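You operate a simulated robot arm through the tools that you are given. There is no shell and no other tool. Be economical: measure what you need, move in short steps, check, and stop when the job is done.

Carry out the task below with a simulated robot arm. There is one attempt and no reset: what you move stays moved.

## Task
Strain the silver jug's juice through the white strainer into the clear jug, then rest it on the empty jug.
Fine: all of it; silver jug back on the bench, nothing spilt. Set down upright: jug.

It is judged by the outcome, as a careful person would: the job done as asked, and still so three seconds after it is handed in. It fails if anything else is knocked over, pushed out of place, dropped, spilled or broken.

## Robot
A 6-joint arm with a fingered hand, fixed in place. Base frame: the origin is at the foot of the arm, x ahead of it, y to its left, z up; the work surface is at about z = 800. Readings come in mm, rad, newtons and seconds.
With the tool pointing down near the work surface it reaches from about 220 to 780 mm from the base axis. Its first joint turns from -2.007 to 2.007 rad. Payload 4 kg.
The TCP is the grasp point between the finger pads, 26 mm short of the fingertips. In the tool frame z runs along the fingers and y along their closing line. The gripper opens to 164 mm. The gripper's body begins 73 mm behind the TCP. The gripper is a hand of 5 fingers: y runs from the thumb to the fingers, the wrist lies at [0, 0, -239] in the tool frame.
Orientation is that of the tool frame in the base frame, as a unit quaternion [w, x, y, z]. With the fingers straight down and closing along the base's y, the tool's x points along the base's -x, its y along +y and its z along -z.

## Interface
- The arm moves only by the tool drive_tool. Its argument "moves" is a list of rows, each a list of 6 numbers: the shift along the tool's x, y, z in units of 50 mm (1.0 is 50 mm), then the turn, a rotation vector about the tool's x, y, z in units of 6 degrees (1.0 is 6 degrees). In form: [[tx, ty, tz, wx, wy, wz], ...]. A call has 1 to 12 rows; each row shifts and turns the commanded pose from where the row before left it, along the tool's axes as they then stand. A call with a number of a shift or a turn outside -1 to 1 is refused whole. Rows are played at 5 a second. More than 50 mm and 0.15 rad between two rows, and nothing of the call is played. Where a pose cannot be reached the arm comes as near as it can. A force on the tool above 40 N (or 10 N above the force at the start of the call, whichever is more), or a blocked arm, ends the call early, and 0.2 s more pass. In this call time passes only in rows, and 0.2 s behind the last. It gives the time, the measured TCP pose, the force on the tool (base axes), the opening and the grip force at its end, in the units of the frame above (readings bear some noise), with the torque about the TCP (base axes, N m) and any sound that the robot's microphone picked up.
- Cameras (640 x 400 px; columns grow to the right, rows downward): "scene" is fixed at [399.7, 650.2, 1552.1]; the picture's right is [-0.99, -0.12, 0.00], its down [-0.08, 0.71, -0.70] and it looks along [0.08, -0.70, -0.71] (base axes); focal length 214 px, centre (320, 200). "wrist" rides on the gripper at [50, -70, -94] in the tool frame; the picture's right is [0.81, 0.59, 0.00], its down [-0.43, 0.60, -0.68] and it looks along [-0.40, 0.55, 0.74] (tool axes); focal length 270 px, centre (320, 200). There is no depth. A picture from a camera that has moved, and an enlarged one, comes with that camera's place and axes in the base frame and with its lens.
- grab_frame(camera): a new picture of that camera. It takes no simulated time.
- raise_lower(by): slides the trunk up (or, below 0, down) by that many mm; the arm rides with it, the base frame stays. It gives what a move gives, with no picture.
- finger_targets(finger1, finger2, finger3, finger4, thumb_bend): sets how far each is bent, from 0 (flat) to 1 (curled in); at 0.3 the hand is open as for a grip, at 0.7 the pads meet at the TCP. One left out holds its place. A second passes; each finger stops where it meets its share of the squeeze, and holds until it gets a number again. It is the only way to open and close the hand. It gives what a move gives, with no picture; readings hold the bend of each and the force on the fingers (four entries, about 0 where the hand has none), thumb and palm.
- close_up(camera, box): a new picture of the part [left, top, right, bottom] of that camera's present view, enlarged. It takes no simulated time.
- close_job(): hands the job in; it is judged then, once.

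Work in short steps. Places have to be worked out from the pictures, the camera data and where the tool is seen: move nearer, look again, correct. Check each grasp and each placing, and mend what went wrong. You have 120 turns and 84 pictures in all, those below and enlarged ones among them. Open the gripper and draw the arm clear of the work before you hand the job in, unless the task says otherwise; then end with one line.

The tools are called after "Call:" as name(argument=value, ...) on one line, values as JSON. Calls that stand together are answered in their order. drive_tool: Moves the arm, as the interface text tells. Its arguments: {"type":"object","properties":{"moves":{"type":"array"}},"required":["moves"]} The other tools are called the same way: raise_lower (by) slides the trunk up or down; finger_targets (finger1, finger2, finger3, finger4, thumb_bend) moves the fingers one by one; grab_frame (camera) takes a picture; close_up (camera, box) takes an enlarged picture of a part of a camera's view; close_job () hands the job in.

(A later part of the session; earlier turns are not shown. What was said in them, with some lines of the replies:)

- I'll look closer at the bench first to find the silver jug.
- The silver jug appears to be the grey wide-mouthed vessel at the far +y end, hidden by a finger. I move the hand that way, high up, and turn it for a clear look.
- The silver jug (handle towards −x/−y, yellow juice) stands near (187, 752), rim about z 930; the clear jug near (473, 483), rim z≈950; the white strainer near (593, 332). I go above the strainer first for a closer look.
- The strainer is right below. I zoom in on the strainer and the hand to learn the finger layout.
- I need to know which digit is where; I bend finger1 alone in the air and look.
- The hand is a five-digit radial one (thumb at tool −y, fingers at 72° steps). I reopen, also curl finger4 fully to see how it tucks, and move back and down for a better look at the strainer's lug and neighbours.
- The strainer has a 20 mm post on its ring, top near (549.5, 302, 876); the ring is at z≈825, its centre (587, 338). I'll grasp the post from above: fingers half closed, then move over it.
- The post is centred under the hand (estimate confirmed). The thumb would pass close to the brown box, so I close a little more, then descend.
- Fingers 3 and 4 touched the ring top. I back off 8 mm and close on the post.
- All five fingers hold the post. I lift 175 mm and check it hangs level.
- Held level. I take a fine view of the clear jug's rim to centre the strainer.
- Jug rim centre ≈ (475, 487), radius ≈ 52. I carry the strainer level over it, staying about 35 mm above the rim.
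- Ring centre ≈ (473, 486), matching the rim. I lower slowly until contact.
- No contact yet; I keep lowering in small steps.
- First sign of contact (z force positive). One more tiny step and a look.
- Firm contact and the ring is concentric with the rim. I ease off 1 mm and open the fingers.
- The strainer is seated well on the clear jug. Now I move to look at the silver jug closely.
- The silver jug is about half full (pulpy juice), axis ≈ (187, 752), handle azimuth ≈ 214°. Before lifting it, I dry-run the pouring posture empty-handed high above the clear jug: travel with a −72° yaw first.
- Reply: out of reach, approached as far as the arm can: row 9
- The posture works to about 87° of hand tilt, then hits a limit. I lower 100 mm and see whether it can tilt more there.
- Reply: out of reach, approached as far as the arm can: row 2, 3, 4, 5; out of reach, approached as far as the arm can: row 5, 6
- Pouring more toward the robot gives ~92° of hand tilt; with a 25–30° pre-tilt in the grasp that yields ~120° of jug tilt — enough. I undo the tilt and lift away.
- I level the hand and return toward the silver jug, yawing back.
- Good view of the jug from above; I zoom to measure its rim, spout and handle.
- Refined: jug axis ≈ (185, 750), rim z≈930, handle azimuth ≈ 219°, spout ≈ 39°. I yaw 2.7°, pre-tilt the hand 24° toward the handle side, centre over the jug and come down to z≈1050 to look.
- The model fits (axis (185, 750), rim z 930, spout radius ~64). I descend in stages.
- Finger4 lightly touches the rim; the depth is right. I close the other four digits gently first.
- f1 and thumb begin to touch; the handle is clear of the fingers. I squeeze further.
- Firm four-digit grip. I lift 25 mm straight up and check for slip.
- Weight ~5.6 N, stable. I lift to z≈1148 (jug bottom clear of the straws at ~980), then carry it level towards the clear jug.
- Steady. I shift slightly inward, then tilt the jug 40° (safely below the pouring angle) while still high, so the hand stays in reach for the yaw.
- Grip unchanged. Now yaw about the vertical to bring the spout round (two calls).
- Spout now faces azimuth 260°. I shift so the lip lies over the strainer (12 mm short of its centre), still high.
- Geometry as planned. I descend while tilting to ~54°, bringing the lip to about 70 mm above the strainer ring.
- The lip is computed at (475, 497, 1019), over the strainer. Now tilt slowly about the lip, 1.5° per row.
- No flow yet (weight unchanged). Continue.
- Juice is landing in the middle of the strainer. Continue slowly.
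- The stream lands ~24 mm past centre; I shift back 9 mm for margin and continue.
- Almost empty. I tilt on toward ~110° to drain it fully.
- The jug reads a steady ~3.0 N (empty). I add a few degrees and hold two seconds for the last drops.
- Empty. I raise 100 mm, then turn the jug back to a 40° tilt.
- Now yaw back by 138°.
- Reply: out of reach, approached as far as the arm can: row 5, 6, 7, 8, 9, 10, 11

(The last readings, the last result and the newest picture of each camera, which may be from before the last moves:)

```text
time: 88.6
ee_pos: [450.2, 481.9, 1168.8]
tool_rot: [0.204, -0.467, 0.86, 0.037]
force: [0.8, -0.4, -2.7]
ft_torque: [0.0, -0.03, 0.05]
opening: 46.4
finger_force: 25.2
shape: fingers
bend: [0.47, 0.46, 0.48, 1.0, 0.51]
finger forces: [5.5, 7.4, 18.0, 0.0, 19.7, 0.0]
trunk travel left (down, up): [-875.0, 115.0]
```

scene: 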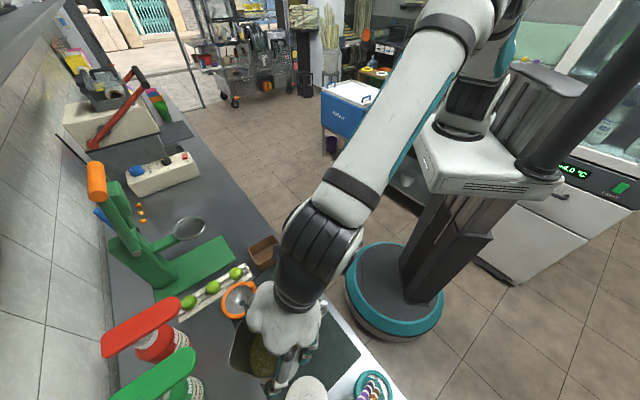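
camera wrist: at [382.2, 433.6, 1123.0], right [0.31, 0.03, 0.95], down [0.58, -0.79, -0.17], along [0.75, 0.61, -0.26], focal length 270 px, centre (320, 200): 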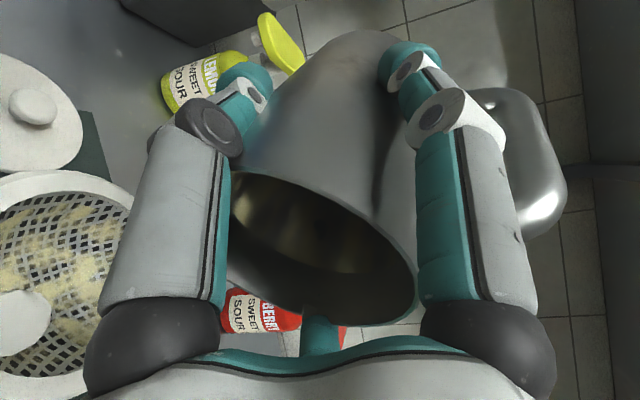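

Orientation restored to the grasp pose. I carry it back above its spot and compare the view.

Call:
drive_tool(moves=[[-0.16, 0.734, -0.033, 0, 0, 0], [-0.16, 0.734, -0.033, 0, 0, 0], [-0.16, 0.734, -0.033, 0, 0, 0], [-0.16, 0.734, -0.033, 0, 0, 0], [-0.16, 0.734, -0.033, 0, 0, 0], [-0.16, 0.734, -0.033, 0, 0, 0], [-0.16, 0.734, -0.033, 0, 0, 0], [-0.16, 0.734, -0.033, 0, 0, 0], [-0.16, 0.734, -0.033, 0, 0, 0], [-0.16, 0.734, -0.033, 0, 0, 0]])

Call:
drive_tool(moves=[[0.387, 0.1257, 0.9135, 0, 0, 0], [0.387, 0.1257, 0.9135, 0, 0, 0], [0.387, 0.1257, 0.9135, 0, 0, 0], [0.31, 0.1, 0.731, 0, 0, 0]])

Call:
grab_frame(camera="wrist")

```text
time: 90.8
ee_pos: [183.9, 747.4, 1166.5]
tool_rot: [0.204, -0.466, 0.86, 0.035]
force: [-0.5, -0.7, -2.2]
ft_torque: [0.01, -0.03, -0.05]
opening: 46.1
finger_force: 25.2
shape: fingers
bend: [0.47, 0.46, 0.48, 1.0, 0.51]
finger forces: [5.3, 7.2, 18.2, 0.1, 19.7, 0.0]
trunk travel left (down, up): [-875.0, 115.0]
```

```text
time: 91.8
ee_pos: [184.7, 747.4, 975.8]
tool_rot: [0.205, -0.466, 0.86, 0.036]
force: [0.3, 0.5, -3.8]
ft_torque: [-0.03, 0.01, -0.02]
opening: 46.5
finger_force: 25.0
shape: fingers
bend: [0.47, 0.46, 0.48, 1.0, 0.51]
finger forces: [5.4, 7.1, 18.2, 0.0, 19.5, 0.1]
trunk travel left (down, up): [-875.0, 115.0]
```

```text
18 pictures are left
camera wrist: at [186.7, 645.1, 1051.4], right [-0.87, -0.31, -0.39], down [-0.49, 0.5, 0.71], along [-0.02, 0.81, -0.59], focal length 270 px, centre (320, 200)
```

wrist: 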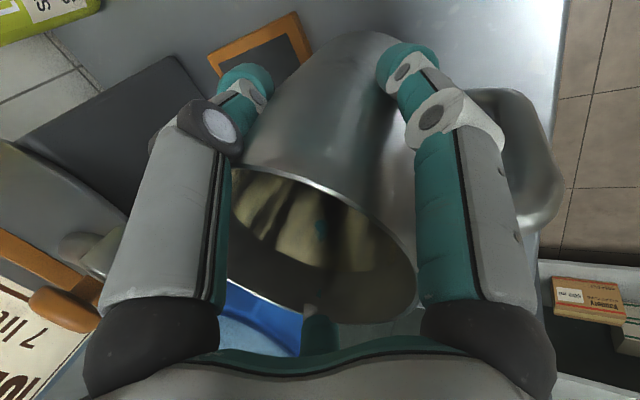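

The jug is nearly in the original pose in the hand. I lower it, the last part in small steps.

Call:
drive_tool(moves=[[0.31, 0.1, 0.731, 0, 0, 0], [0.116, 0.038, 0.274, 0, 0, 0], [0.077, 0.025, 0.183, 0, 0, 0]])

Call:
drive_tool(moves=[[0.046, 0.015, 0.11, 0, 0, 0]])

Call:
drive_tool(moves=[[0.023, 0.0075, 0.055, 0, 0, 0]])

```text
time: 92.6
ee_pos: [185.7, 747.0, 913.1]
tool_rot: [0.204, -0.467, 0.86, 0.035]
force: [0.1, 0.8, -2.2]
ft_torque: [0.02, -0.01, 0.0]
opening: 46.3
finger_force: 25.0
shape: fingers
bend: [0.47, 0.46, 0.48, 1.0, 0.51]
finger forces: [5.4, 7.0, 18.2, 0.0, 19.5, 0.1]
trunk travel left (down, up): [-875.0, 115.0]
```

```text
time: 93.0
ee_pos: [184.7, 746.1, 907.6]
tool_rot: [0.205, -0.466, 0.86, 0.036]
force: [0.4, -0.5, -0.7]
ft_torque: [-0.04, 0.02, 0.04]
opening: 46.1
finger_force: 25.2
shape: fingers
bend: [0.47, 0.46, 0.48, 1.0, 0.51]
finger forces: [5.6, 7.2, 17.9, 0.1, 19.8, 0.1]
trunk travel left (down, up): [-875.0, 115.0]
```

```text
time: 93.4
ee_pos: [184.1, 746.3, 908.1]
tool_rot: [0.206, -0.467, 0.859, 0.037]
force: [1.5, -0.3, 12.7]
ft_torque: [-0.4, 0.12, 0.03]
opening: 45.9
finger_force: 27.6
shape: fingers
bend: [0.47, 0.46, 0.48, 1.0, 0.51]
finger forces: [6.3, 8.0, 18.0, 0.1, 21.3, 0.0]
trunk travel left (down, up): [-875.0, 115.0]
```

Bottom touches the bench. I ease off 2 mm and open gradually.

Call:
drive_tool(moves=[[-0.015, -0.005, -0.036, 0, 0, 0]])

Call:
finger_targets(finger1=0.42, finger2=0.42, finger3=0.45, thumb_bend=0.47)

Call:
finger_targets(finger1=0.3, finger2=0.3, finger3=0.3, thumb_bend=0.3)

Call:
grab_frame(camera="wrist")

```text
time: 93.8
ee_pos: [183.9, 746.1, 908.3]
tool_rot: [0.205, -0.466, 0.86, 0.037]
force: [1.1, 1.1, 11.6]
ft_torque: [-0.12, 0.08, -0.01]
opening: 46.1
finger_force: 26.4
shape: fingers
bend: [0.47, 0.46, 0.48, 1.0, 0.51]
finger forces: [5.5, 7.5, 18.5, 0.0, 21.1, 0.1]
trunk travel left (down, up): [-875.0, 115.0]
```

```text
time: 94.8
ee_pos: [185.2, 745.7, 906.9]
tool_rot: [0.205, -0.466, 0.86, 0.036]
force: [0.9, 1.0, -0.1]
ft_torque: [0.03, -0.02, 0.07]
opening: 56.2
finger_force: 0.3
shape: fingers
bend: [0.42, 0.42, 0.45, 1.0, 0.47]
finger forces: [0.0, 0.1, 0.1, 0.6, 0.0, 0.1]
trunk travel left (down, up): [-875.0, 115.0]
```

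```text
time: 95.8
ee_pos: [184.2, 745.8, 906.1]
tool_rot: [0.205, -0.467, 0.86, 0.037]
force: [0.3, -0.2, 0.1]
ft_torque: [-0.02, -0.03, -0.03]
opening: 90.2
finger_force: 0.1
shape: fingers
bend: [0.3, 0.3, 0.3, 1.0, 0.3]
finger forces: [0.0, 0.1, 0.0, 0.5, 0.0, 0.0]
trunk travel left (down, up): [-875.0, 115.0]
```

```text
17 pictures are left
camera wrist: at [187.0, 643.4, 980.6], right [-0.87, -0.31, -0.39], down [-0.49, 0.5, 0.71], along [-0.02, 0.81, -0.59], focal length 270 px, centre (320, 200)
```

wrist: 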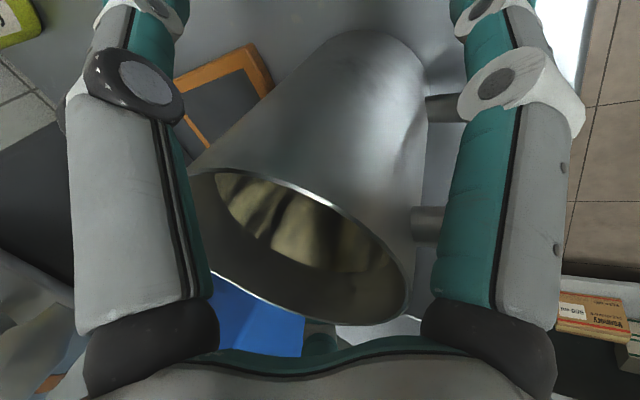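

Released; the jug stands upright. I withdraw upward gently, watching that curled finger4 doesn't drag.

Call:
drive_tool(moves=[[-0.116, -0.038, -0.274, 0, 0, 0], [-0.116, -0.038, -0.274, 0, 0, 0]])

Call:
drive_tool(moves=[[-0.387, -0.1257, -0.9135, 0, 0, 0], [-0.387, -0.1257, -0.9135, 0, 0, 0], [-0.387, -0.1257, -0.9135, 0, 0, 0]])

Call:
grab_frame(camera="wrist")

```text
time: 96.4
ee_pos: [183.9, 745.3, 936.8]
tool_rot: [0.205, -0.466, 0.86, 0.037]
force: [-0.3, -0.4, 0.5]
ft_torque: [0.04, -0.02, 0.03]
opening: 90.4
finger_force: 0.0
shape: fingers
bend: [0.3, 0.3, 0.3, 1.0, 0.3]
finger forces: [0.1, 0.0, 0.1, 0.0, 0.0, 0.0]
trunk travel left (down, up): [-875.0, 115.0]
```

```text
time: 97.2
ee_pos: [184.8, 744.8, 1087.5]
tool_rot: [0.205, -0.467, 0.859, 0.037]
force: [-0.3, 0.3, -0.2]
ft_torque: [0.04, 0.0, -0.02]
opening: 90.3
finger_force: 0.0
shape: fingers
bend: [0.3, 0.3, 0.3, 1.0, 0.3]
finger forces: [0.1, 0.0, 0.0, 0.1, 0.1, 0.0]
trunk travel left (down, up): [-875.0, 115.0]
```

```text
16 pictures are left
camera wrist: at [186.3, 641.8, 1162.1], right [-0.87, -0.31, -0.39], down [-0.49, 0.5, 0.71], along [-0.02, 0.81, -0.59], focal length 270 px, centre (320, 200)
```

wrist: 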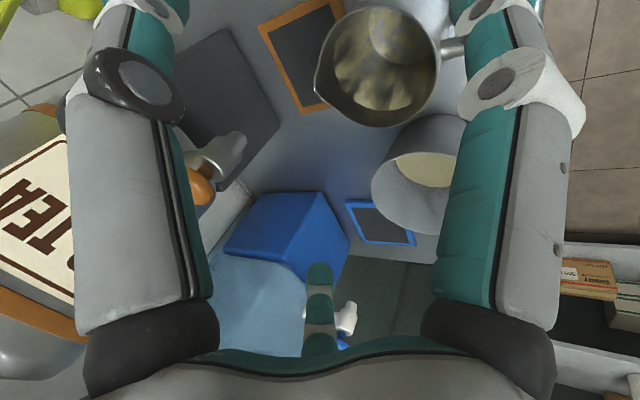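

Call:
close_up(camera="wrist", box=[290, 0, 490, 150])

```text
2.67 times, centred on (390, 75) of wrist
camera zoom: at [186.3, 641.8, 1162.1], right [-0.87, -0.31, -0.39], down [-0.49, 0.5, 0.71], along [-0.02, 0.81, -0.59], focal length 721 px, centre (133, 533)
```

zoom: 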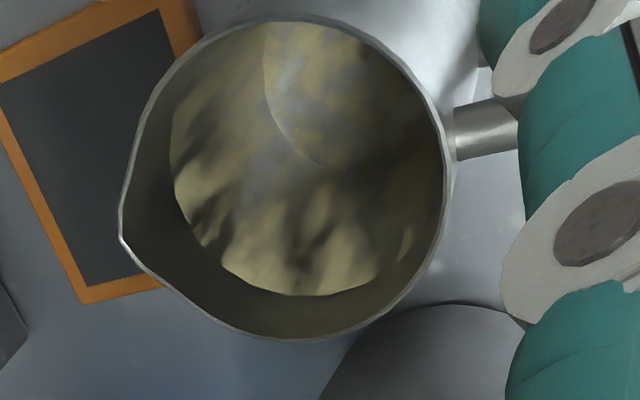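

The silver jug stands upright and empty, rim centre now ≈ (193, 763). I level the hand, half-close the fingers and go back over the strainer's post.

Call:
drive_tool(moves=[[0, 0, 0, -0.309, 0.951, 0], [0, 0, 0, -0.309, 0.951, 0], [0, 0, 0, -0.309, 0.951, 0], [0, 0, 0, -0.309, 0.951, 0], [0, 0, 0, 0, 0, 0.875], [0, 0, 0, 0, 0, 0.875], [0, 0, 0, 0, 0, 0.875], [0, 0, 0, 0, 0, 0.875]])

Call:
finger_targets(finger1=0.55, finger2=0.55, finger3=0.55, finger4=0.55, thumb_bend=0.55)

Call:
drive_tool(moves=[[-0.08, -0.97, 0, 0, 0, 0], [-0.08, -0.97, 0, 0, 0, 0], [-0.08, -0.97, 0, 0, 0, 0], [-0.08, -0.97, 0, 0, 0, 0], [-0.08, -0.97, 0, 0, 0, 0], [-0.08, -0.97, 0, 0, 0, 0], [-0.08, -0.97, 0, 0, 0, 0], [-0.08, -0.97, 0, 0, 0, 0]])

Call:
grab_frame(camera="wrist")

Call:
close_up(camera="scene", box=[255, 255, 355, 345])

```text
time: 99.0
ee_pos: [183.8, 745.9, 1085.8]
tool_rot: [0.0, -0.308, 0.951, -0.001]
force: [-0.7, 0.0, -0.2]
ft_torque: [-0.01, 0.0, 0.01]
opening: 90.2
finger_force: 0.0
shape: fingers
bend: [0.3, 0.3, 0.3, 1.0, 0.3]
finger forces: [0.1, 0.1, 0.0, 0.1, 0.1, 0.0]
trunk travel left (down, up): [-875.0, 115.0]
```

```text
time: 100.0
ee_pos: [184.4, 746.1, 1086.6]
tool_rot: [0.001, -0.309, 0.951, -0.002]
force: [-0.4, -0.5, -0.7]
ft_torque: [0.0, -0.02, -0.02]
opening: 30.0
finger_force: 0.1
shape: fingers
bend: [0.55, 0.55, 0.55, 0.55, 0.55]
finger forces: [0.1, 0.0, 0.0, 0.1, 0.0, 0.0]
trunk travel left (down, up): [-875.0, 115.0]
```

```text
time: 101.8
ee_pos: [440.1, 449.8, 1087.4]
tool_rot: [0.0, -0.308, 0.951, -0.001]
force: [-0.7, 0.2, -0.1]
ft_torque: [0.03, 0.0, -0.01]
opening: 30.2
finger_force: 0.1
shape: fingers
bend: [0.55, 0.55, 0.55, 0.55, 0.55]
finger forces: [0.0, 0.0, 0.0, 0.0, 0.1, 0.0]
trunk travel left (down, up): [-875.0, 115.0]
```

```text
14 pictures are left
camera wrist: at [439.7, 363.8, 1179.8], right [-1.0, 0.0, 0.0], down [0.0, 0.74, 0.68], along [0.0, 0.68, -0.74], focal length 270 px, centre (320, 200)
```

wrist: 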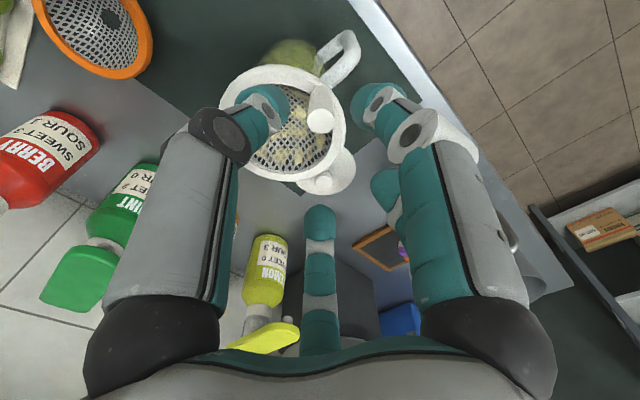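

```text
4.44 times, centred on (305, 300) of scene
camera zoom: at [399.7, 650.2, 1552.1], right [-0.99, -0.12, 0.0], down [-0.08, 0.71, -0.7], along [0.08, -0.7, -0.71], focal length 953 px, centre (387, -244)
```

zoom: 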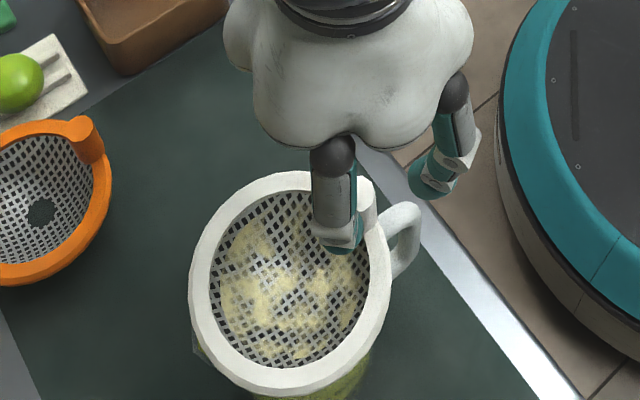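

Strainer hasn't shifted; the post is right below. I descend and grip it.

Call:
drive_tool(moves=[[0, 0, 0.6, 0, 0, 0], [0, 0, 0.6, 0, 0, 0], [0, 0, 0.5, 0, 0, 0]])

Call:
finger_targets(finger1=0.72, finger2=0.72, finger3=0.72, finger4=0.72, thumb_bend=0.72)

```text
time: 102.6
ee_pos: [441.6, 452.2, 1001.2]
tool_rot: [-0.001, -0.308, 0.952, -0.002]
force: [-0.1, -0.1, 0.3]
ft_torque: [-0.03, 0.03, 0.01]
opening: 30.1
finger_force: 0.0
shape: fingers
bend: [0.55, 0.55, 0.55, 0.55, 0.55]
finger forces: [0.0, 0.0, 0.0, 0.0, 0.1, 0.0]
trunk travel left (down, up): [-875.0, 115.0]
```

```text
time: 103.6
ee_pos: [440.2, 451.2, 1002.2]
tool_rot: [0.001, -0.308, 0.951, 0.0]
force: [-0.4, -0.1, 0.1]
ft_torque: [-0.02, -0.01, -0.04]
opening: 2.5
finger_force: 17.0
shape: fingers
bend: [0.66, 0.66, 0.66, 0.66, 0.67]
finger forces: [6.0, 6.8, 6.6, 6.1, 7.8, 0.0]
trunk travel left (down, up): [-875.0, 115.0]
```

Gripped. Lift slowly, pausing a moment to let drips fall into the clear jug.

Call:
drive_tool(moves=[[0, 0, -0.15, 0, 0, 0], [0, 0, -0.3, 0, 0, 0], [0, 0, -0.4, 0, 0, 0], [0, 0, 0, 0, 0, 0], [0, 0, 0, 0, 0, 0], [0, 0, 0, 0, 0, 0], [0, 0, 0, 0, 0, 0], [0, 0, 0, 0, 0, 0], [0, 0, 0, 0, 0, 0], [0, 0, 0, 0, 0, 0]])

Call:
drive_tool(moves=[[0, 0, -0.5, 0, 0, 0], [0, 0, -0.7, 0, 0, 0], [0, 0, 0, 0, 0, 0], [0, 0, 0, 0, 0, 0], [0, 0, 0, 0, 0, 0], [0, 0, 0, 0, 0, 0]])

Call:
close_up(camera="scene", box=[230, 230, 370, 370])

```text
time: 105.8
ee_pos: [439.7, 451.8, 1045.4]
tool_rot: [0.0, -0.308, 0.951, -0.002]
force: [0.1, 0.4, -0.8]
ft_torque: [-0.02, 0.0, -0.02]
opening: 2.7
finger_force: 16.8
shape: fingers
bend: [0.66, 0.66, 0.66, 0.66, 0.67]
finger forces: [6.1, 6.9, 6.7, 6.0, 7.8, 0.0]
trunk travel left (down, up): [-875.0, 115.0]
```

```text
time: 107.2
ee_pos: [437.9, 451.0, 1105.8]
tool_rot: [0.0, -0.309, 0.951, -0.002]
force: [-0.1, 1.0, -1.0]
ft_torque: [0.0, 0.02, 0.02]
opening: 2.9
finger_force: 17.1
shape: fingers
bend: [0.66, 0.66, 0.66, 0.66, 0.67]
finger forces: [6.2, 6.9, 6.6, 6.0, 7.8, 0.0]
trunk travel left (down, up): [-875.0, 115.0]
```

```text
2.86 times, centred on (300, 300) of scene
camera zoom: at [399.7, 650.2, 1552.1], right [-0.99, -0.12, 0.0], down [-0.08, 0.71, -0.7], along [0.08, -0.7, -0.71], focal length 613 px, centre (377, -86)
```

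zoom: 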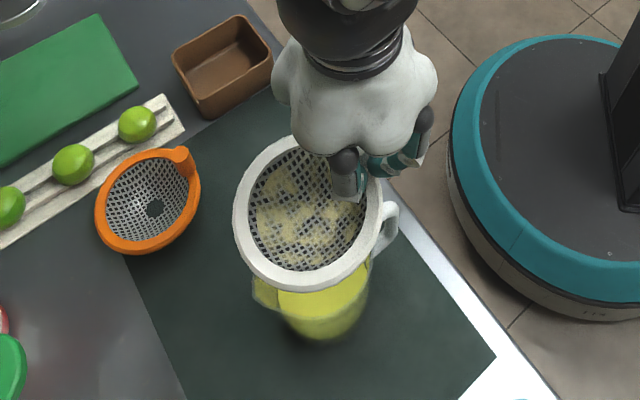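

All juice is in the clear jug, no drips visible. I carry the strainer to the silver jug, high above the straws.

Call:
drive_tool(moves=[[0.139, 0.861, 0, 0, 0, 0], [0.139, 0.861, 0, 0, 0, 0], [0.139, 0.861, 0, 0, 0, 0], [0.139, 0.861, 0, 0, 0, 0], [0.139, 0.861, 0, 0, 0, 0], [0.139, 0.861, 0, 0, 0, 0], [0.139, 0.861, 0, 0, 0, 0], [0.139, 0.861, 0, 0, 0, 0], [0.139, 0.861, 0, 0, 0, 0]])

Call:
drive_tool(moves=[[0, 0, 0.7, 0, 0, 0], [0, 0, 0.5, 0, 0, 0]])

Call:
grab_frame(camera="wrist")

```text
time: 109.2
ee_pos: [160.6, 728.1, 1103.1]
tool_rot: [0.001, -0.308, 0.951, -0.002]
force: [0.1, 0.2, -1.4]
ft_torque: [-0.04, -0.02, 0.01]
opening: 2.6
finger_force: 16.4
shape: fingers
bend: [0.66, 0.66, 0.66, 0.66, 0.67]
finger forces: [5.9, 6.8, 6.8, 5.8, 7.7, 0.0]
trunk travel left (down, up): [-875.0, 115.0]
```

```text
time: 109.8
ee_pos: [161.2, 727.9, 1042.1]
tool_rot: [0.0, -0.307, 0.952, 0.0]
force: [0.2, 0.1, -0.1]
ft_torque: [-0.01, 0.06, -0.04]
opening: 2.4
finger_force: 16.8
shape: fingers
bend: [0.66, 0.66, 0.66, 0.66, 0.67]
finger forces: [6.0, 6.8, 6.6, 5.9, 7.7, 0.0]
trunk travel left (down, up): [-875.0, 115.0]
```

```text
11 pictures are left
camera wrist: at [160.1, 642.0, 1136.3], right [-1.0, 0.0, 0.0], down [0.0, 0.74, 0.68], along [0.0, 0.68, -0.74], focal length 270 px, centre (320, 200)
```

wrist: 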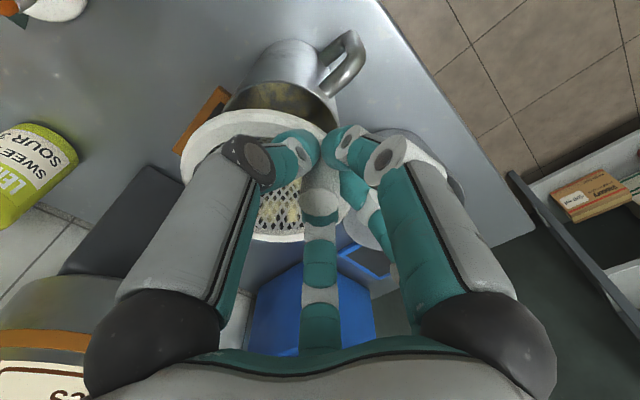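

Call:
close_up(camera="wrist", box=[160, 20, 400, 180])

```text
2.50 times, centred on (280, 100) of wrist
camera zoom: at [160.1, 642.0, 1136.3], right [-1.0, 0.0, 0.0], down [0.0, 0.74, 0.68], along [0.0, 0.68, -0.74], focal length 676 px, centre (420, 450)
```

zoom: 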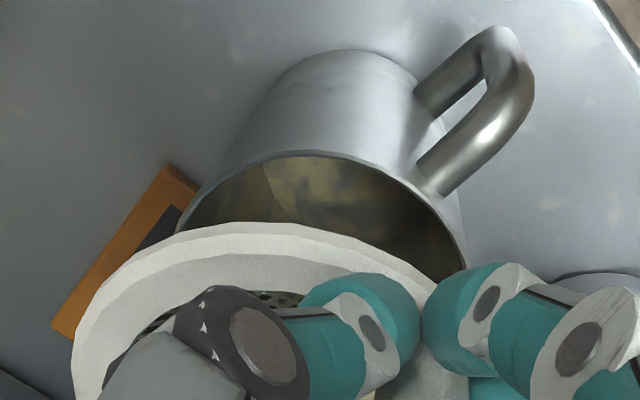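

Measured: rim centre (193.7, 763), ring centre ≈ (195, 764). I shift ~2 mm and lower slowly.

Call:
drive_tool(moves=[[0.036, 0, 0.35, 0, 0, 0], [0, 0, 0.3, 0, 0, 0], [0, 0, 0.2, 0, 0, 0]])

Call:
drive_tool(moves=[[0, 0, 0.1, 0, 0, 0]])

Call:
drive_tool(moves=[[0, 0, 0.08, 0, 0, 0]])

Call:
close_up(camera="wrist", box=[160, 20, 400, 180])

```text
time: 110.6
ee_pos: [159.2, 725.5, 1001.1]
tool_rot: [0.0, -0.308, 0.951, -0.002]
force: [0.3, 0.1, -1.0]
ft_torque: [-0.03, 0.04, 0.0]
opening: 2.4
finger_force: 16.2
shape: fingers
bend: [0.66, 0.66, 0.66, 0.66, 0.67]
finger forces: [5.9, 6.8, 6.7, 5.8, 7.7, 0.0]
trunk travel left (down, up): [-875.0, 115.0]
```

```text
time: 111.0
ee_pos: [158.1, 726.3, 996.1]
tool_rot: [0.001, -0.308, 0.951, -0.002]
force: [0.4, 0.2, -0.5]
ft_torque: [-0.05, 0.0, 0.0]
opening: 2.6
finger_force: 16.8
shape: fingers
bend: [0.66, 0.66, 0.66, 0.66, 0.67]
finger forces: [5.9, 6.9, 6.6, 5.9, 7.6, 0.0]
trunk travel left (down, up): [-875.0, 115.0]
```

```text
time: 111.4
ee_pos: [158.6, 726.2, 993.5]
tool_rot: [0.0, -0.309, 0.951, -0.001]
force: [-0.5, 1.0, -0.8]
ft_torque: [0.01, -0.02, -0.01]
opening: 2.9
finger_force: 16.8
shape: fingers
bend: [0.66, 0.66, 0.66, 0.66, 0.67]
finger forces: [5.9, 6.7, 6.8, 6.1, 7.7, 0.1]
trunk travel left (down, up): [-875.0, 115.0]
```

```text
2.50 times, centred on (280, 100) of wrist
camera zoom: at [157.9, 639.9, 1085.5], right [-1.0, 0.0, 0.0], down [0.0, 0.74, 0.68], along [0.0, 0.68, -0.74], focal length 676 px, centre (420, 450)
```

zoom: 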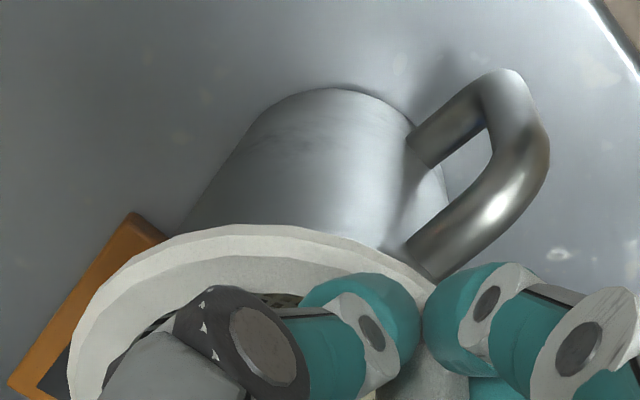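

Well aligned. Continue to contact.

Call:
drive_tool(moves=[[0, 0, 0.08, 0, 0, 0]])

Call:
drive_tool(moves=[[0, 0, 0.06, 0, 0, 0]])

Call:
drive_tool(moves=[[0, 0, 0.05, 0, 0, 0]])

Call:
drive_tool(moves=[[0, 0, 0.04, 0, 0, 0]])

```text
time: 111.8
ee_pos: [159.0, 725.6, 990.9]
tool_rot: [0.001, -0.308, 0.951, -0.001]
force: [-0.8, -0.4, 8.7]
ft_torque: [-0.01, 0.0, -0.01]
opening: 2.4
finger_force: 19.0
shape: fingers
bend: [0.66, 0.66, 0.66, 0.66, 0.67]
finger forces: [7.0, 7.7, 7.6, 6.6, 9.0, 0.0]
trunk travel left (down, up): [-875.0, 115.0]
```

```text
time: 112.2
ee_pos: [159.5, 724.7, 989.7]
tool_rot: [0.002, -0.308, 0.952, 0.001]
force: [-0.1, -1.2, 21.0]
ft_torque: [-0.06, 0.03, -0.03]
opening: 2.2
finger_force: 21.9
shape: fingers
bend: [0.66, 0.66, 0.66, 0.66, 0.67]
finger forces: [8.2, 9.0, 8.6, 7.7, 10.9, 0.0]
trunk travel left (down, up): [-875.0, 115.0]
```

```text
time: 112.6
ee_pos: [159.0, 725.5, 989.0]
tool_rot: [0.002, -0.308, 0.951, 0.002]
force: [-1.2, -1.9, 34.2]
ft_torque: [-0.03, 0.04, -0.01]
opening: 2.1
finger_force: 25.8
shape: fingers
bend: [0.66, 0.65, 0.65, 0.66, 0.67]
finger forces: [9.4, 10.3, 9.6, 8.6, 12.8, 0.0]
trunk travel left (down, up): [-875.0, 115.0]
```

```text
time: 113.0
ee_pos: [159.8, 725.1, 986.6]
tool_rot: [0.003, -0.308, 0.951, 0.003]
force: [-0.8, -1.6, 39.4]
ft_torque: [-0.02, 0.07, 0.01]
opening: 2.3
finger_force: 26.9
shape: fingers
bend: [0.66, 0.65, 0.65, 0.66, 0.68]
finger forces: [10.5, 10.9, 9.9, 8.9, 13.1, 0.0]
trunk travel left (down, up): [-875.0, 115.0]
```

Contact came at z≈991; I pushed harder than needed. I back off until the force is near zero and check seating.

Call:
drive_tool(moves=[[0, 0, -0.1, 0, 0, 0], [0, 0, -0.05, 0, 0, 0]])

Call:
close_up(camera="wrist", box=[160, 20, 400, 180])

```text
time: 113.6
ee_pos: [158.7, 723.3, 987.8]
tool_rot: [0.0, -0.308, 0.951, -0.002]
force: [-1.0, 0.4, 16.9]
ft_torque: [0.05, 0.05, -0.02]
opening: 2.3
finger_force: 21.7
shape: fingers
bend: [0.66, 0.65, 0.65, 0.66, 0.68]
finger forces: [7.8, 9.1, 8.9, 7.5, 9.9, 0.0]
trunk travel left (down, up): [-875.0, 115.0]
```

```text
2.50 times, centred on (280, 100) of wrist
camera zoom: at [157.8, 638.5, 1081.4], right [-1.0, 0.0, 0.0], down [0.0, 0.74, 0.67], along [0.0, 0.67, -0.74], focal length 676 px, centre (420, 450)
```

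zoom: 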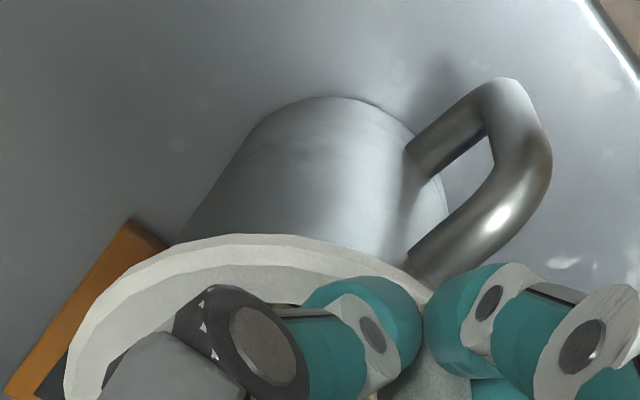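

Call:
drive_tool(moves=[[0, 0, -0.08, 0, 0, 0]])

```text
time: 114.0
ee_pos: [158.2, 724.0, 990.0]
tool_rot: [-0.001, -0.308, 0.951, -0.004]
force: [0.2, 0.8, 0.0]
ft_torque: [0.01, -0.01, 0.02]
opening: 2.5
finger_force: 16.0
shape: fingers
bend: [0.66, 0.65, 0.65, 0.66, 0.67]
finger forces: [5.9, 6.7, 6.8, 6.0, 7.8, 0.0]
trunk travel left (down, up): [-875.0, 115.0]
```

Force ~0. To make sure the bowl sits in the mouth rather than riding on an edge (rim may be at y≈758), I lift 6 mm, shift 4 mm toward −y and probe again gently.

Call:
drive_tool(moves=[[0, 0, -0.12, 0, 0, 0], [0.047, -0.065, 0, 0, 0, 0]])

Call:
drive_tool(moves=[[0, 0, 0.06, 0, 0, 0]])

Call:
drive_tool(moves=[[0, 0, 0.04, 0, 0, 0]])

Call:
drive_tool(moves=[[0, 0, 0.03, 0, 0, 0]])

```text
time: 114.6
ee_pos: [160.0, 721.8, 998.1]
tool_rot: [0.001, -0.308, 0.951, -0.002]
force: [-1.1, -0.5, -1.0]
ft_torque: [-0.02, 0.03, 0.02]
opening: 2.8
finger_force: 15.9
shape: fingers
bend: [0.66, 0.65, 0.65, 0.66, 0.67]
finger forces: [5.9, 6.5, 6.4, 5.6, 7.7, 0.0]
trunk travel left (down, up): [-875.0, 115.0]
```

```text
time: 115.0
ee_pos: [158.9, 722.0, 994.8]
tool_rot: [0.001, -0.308, 0.951, -0.002]
force: [-0.6, -0.1, -1.1]
ft_torque: [-0.03, 0.02, 0.0]
opening: 2.4
finger_force: 15.7
shape: fingers
bend: [0.66, 0.65, 0.65, 0.66, 0.67]
finger forces: [5.8, 6.5, 6.4, 5.6, 7.7, 0.0]
trunk travel left (down, up): [-875.0, 115.0]
```

```text
time: 115.4
ee_pos: [158.7, 722.0, 994.7]
tool_rot: [0.0, -0.308, 0.951, -0.002]
force: [-0.2, 0.5, -0.4]
ft_torque: [-0.07, 0.02, 0.0]
opening: 2.7
finger_force: 15.9
shape: fingers
bend: [0.66, 0.65, 0.65, 0.66, 0.67]
finger forces: [5.9, 6.5, 6.5, 5.6, 7.7, 0.0]
trunk travel left (down, up): [-875.0, 115.0]
```

```text
time: 115.8
ee_pos: [158.2, 722.5, 991.2]
tool_rot: [0.0, -0.308, 0.951, -0.002]
force: [0.2, 0.8, -0.8]
ft_torque: [-0.01, -0.01, -0.05]
opening: 2.6
finger_force: 16.1
shape: fingers
bend: [0.66, 0.65, 0.65, 0.66, 0.67]
finger forces: [5.9, 6.5, 6.4, 5.6, 7.7, 0.1]
trunk travel left (down, up): [-875.0, 115.0]
```

Call:
drive_tool(moves=[[0, 0, 0.03, 0, 0, 0]])

Call:
drive_tool(moves=[[0, 0, 0.03, 0, 0, 0]])

```text
time: 116.2
ee_pos: [158.1, 722.5, 991.0]
tool_rot: [0.001, -0.308, 0.951, -0.002]
force: [0.2, 0.1, -1.5]
ft_torque: [-0.01, 0.03, 0.01]
opening: 2.7
finger_force: 16.1
shape: fingers
bend: [0.66, 0.65, 0.65, 0.66, 0.67]
finger forces: [5.8, 6.5, 6.4, 5.8, 7.7, 0.0]
trunk travel left (down, up): [-875.0, 115.0]
```

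```text
time: 116.6
ee_pos: [158.4, 722.2, 989.3]
tool_rot: [0.001, -0.308, 0.951, -0.002]
force: [0.1, -0.1, 0.3]
ft_torque: [-0.01, -0.01, 0.0]
opening: 2.3
finger_force: 16.0
shape: fingers
bend: [0.66, 0.65, 0.65, 0.66, 0.67]
finger forces: [5.9, 6.5, 6.4, 5.6, 7.7, 0.1]
trunk travel left (down, up): [-875.0, 115.0]
```

Contact at the same height in both positions, so the ring rests flat on the rim, now centred. I open the fingers.

Call:
finger_targets(finger1=0.55, finger2=0.55, finger3=0.55, finger4=0.55, thumb_bend=0.55)

Call:
grab_frame(camera="wrist")

```text
time: 117.6
ee_pos: [158.4, 723.1, 988.7]
tool_rot: [0.001, -0.309, 0.951, -0.002]
force: [0.2, -0.1, -0.6]
ft_torque: [0.03, 0.02, -0.02]
opening: 29.8
finger_force: 0.1
shape: fingers
bend: [0.55, 0.55, 0.55, 0.55, 0.55]
finger forces: [0.1, 0.0, 0.0, 0.0, 0.1, 0.1]
trunk travel left (down, up): [-875.0, 115.0]
```

```text
7 pictures are left
camera wrist: at [157.9, 636.5, 1082.3], right [-1.0, 0.0, 0.0], down [0.0, 0.74, 0.68], along [0.0, 0.68, -0.74], focal length 270 px, centre (320, 200)
```

wrist: 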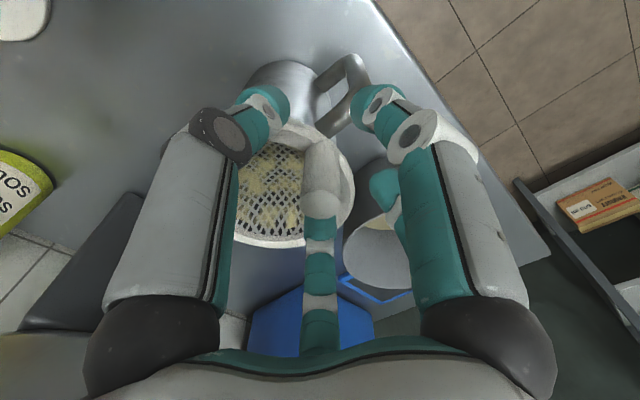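

Free of contact. I withdraw straight up.

Call:
drive_tool(moves=[[0, 0, -0.3, 0, 0, 0], [0, 0, -0.5, 0, 0, 0], [0, 0, -0.7, 0, 0, 0], [0, 0, -0.9, 0, 0, 0]])

Call:
close_up(camera="wrist", box=[200, 20, 440, 220])

```text
time: 118.6
ee_pos: [156.4, 721.2, 1109.2]
tool_rot: [0.001, -0.308, 0.951, -0.001]
force: [-0.1, 0.0, -0.5]
ft_torque: [0.01, 0.0, 0.0]
opening: 29.7
finger_force: 0.1
shape: fingers
bend: [0.55, 0.55, 0.55, 0.55, 0.55]
finger forces: [0.1, 0.1, 0.1, 0.0, 0.0, 0.0]
trunk travel left (down, up): [-875.0, 115.0]
```

```text
2.00 times, centred on (320, 120) of wrist
camera zoom: at [156.6, 635.7, 1202.3], right [-1.0, 0.0, 0.0], down [0.0, 0.74, 0.68], along [0.0, 0.68, -0.74], focal length 541 px, centre (320, 360)
```

zoom: 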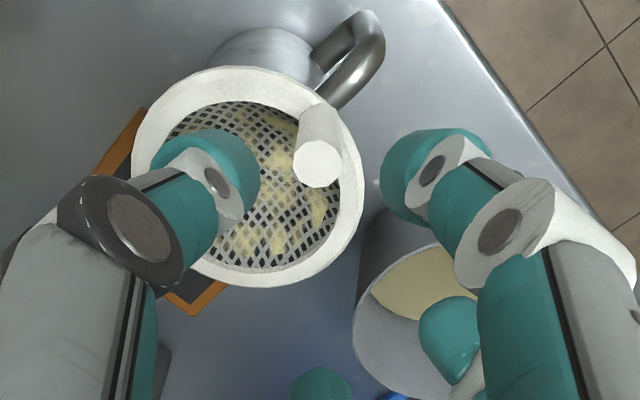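

The strainer sits level on the silver jug. I draw the arm clear, open the hand and take final looks.

Call:
drive_tool(moves=[[0, 0, -1, 0, 0, 0], [0.18, -0.78, -0.33, 0, 0, 0], [0.18, -0.78, -0.33, 0, 0, 0], [0.18, -0.78, -0.33, 0, 0, 0], [0.18, -0.78, -0.33, 0, 0, 0], [0.18, -0.78, -0.33, 0, 0, 0], [0.18, -0.78, -0.33, 0, 0, 0]])

Call:
finger_targets(finger1=0.3, finger2=0.3, finger3=0.3, finger4=0.3, thumb_bend=0.3)

Call:
grab_frame(camera="wrist")

Call:
grab_frame(camera="scene")

```text
time: 120.2
ee_pos: [251.4, 500.0, 1260.0]
tool_rot: [0.0, -0.309, 0.951, -0.001]
force: [-0.1, 0.3, 0.8]
ft_torque: [0.01, -0.01, 0.0]
opening: 30.0
finger_force: 0.0
shape: fingers
bend: [0.55, 0.55, 0.55, 0.55, 0.55]
finger forces: [0.0, 0.0, 0.0, 0.1, 0.0, 0.1]
trunk travel left (down, up): [-875.0, 115.0]
```

```text
time: 121.2
ee_pos: [252.3, 501.4, 1259.5]
tool_rot: [0.0, -0.308, 0.951, -0.001]
force: [0.2, -0.1, 0.2]
ft_torque: [0.0, 0.0, 0.0]
opening: 90.6
finger_force: 0.0
shape: fingers
bend: [0.3, 0.3, 0.3, 0.3, 0.3]
finger forces: [0.0, 0.1, 0.1, 0.0, 0.0, 0.0]
trunk travel left (down, up): [-875.0, 115.0]
```

```text
5 pictures are left
camera wrist: at [251.5, 415.9, 1352.4], right [-1.0, 0.0, 0.0], down [0.0, 0.74, 0.68], along [0.0, 0.68, -0.74], focal length 270 px, centre (320, 200)
```

wrist: 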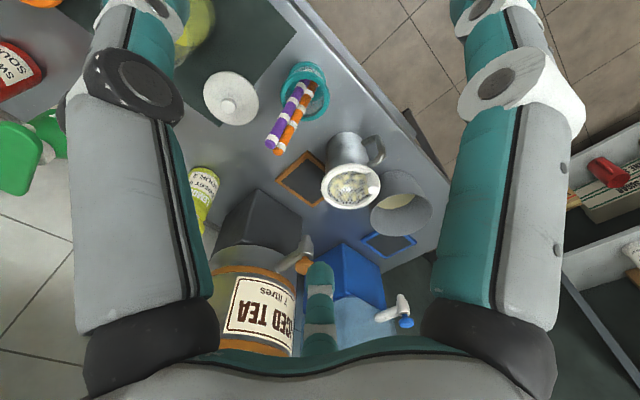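

```text
4 pictures are left
```

scene: 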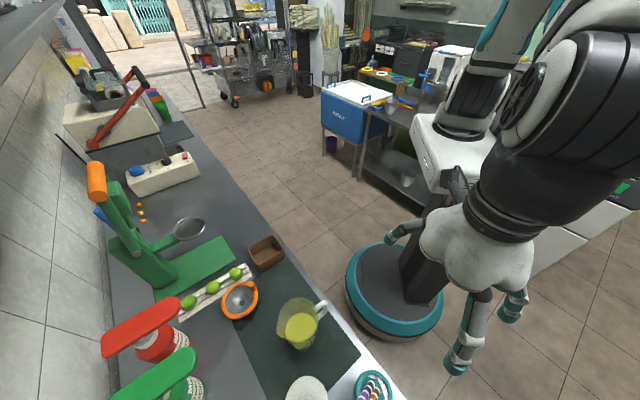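

Everything is in place; one check that the jug's base isn't on the slate frame.

Call:
close_up(camera="wrist", box=[260, 110, 420, 230])

```text
3.33 times, centred on (340, 170) of wrist
camera zoom: at [251.5, 415.9, 1352.4], right [-1.0, 0.0, 0.0], down [0.0, 0.74, 0.68], along [0.0, 0.68, -0.74], focal length 901 px, centre (253, 300)
```

zoom: 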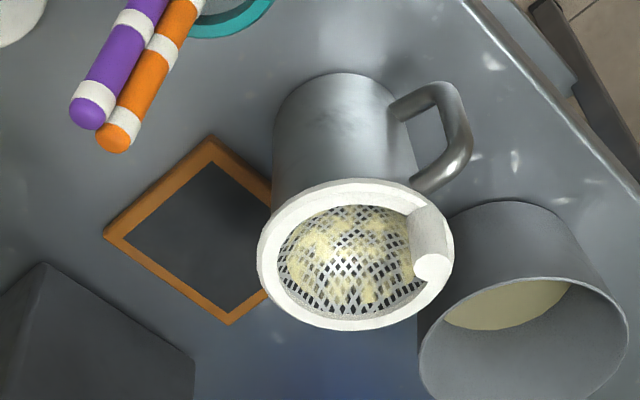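

The jug's base clears the slate, it stands upright with the strainer level on top, and nothing else has moved. I hand the job in.

Call:
close_job()

```text
The job is handed in.
```

The job is handed in. All the juice went through the white strainer into the clear jug, with no spill in any picture. The empty silver jug is back on the bench, upright, about 15 mm from where it started, with the strainer resting level on its rim.
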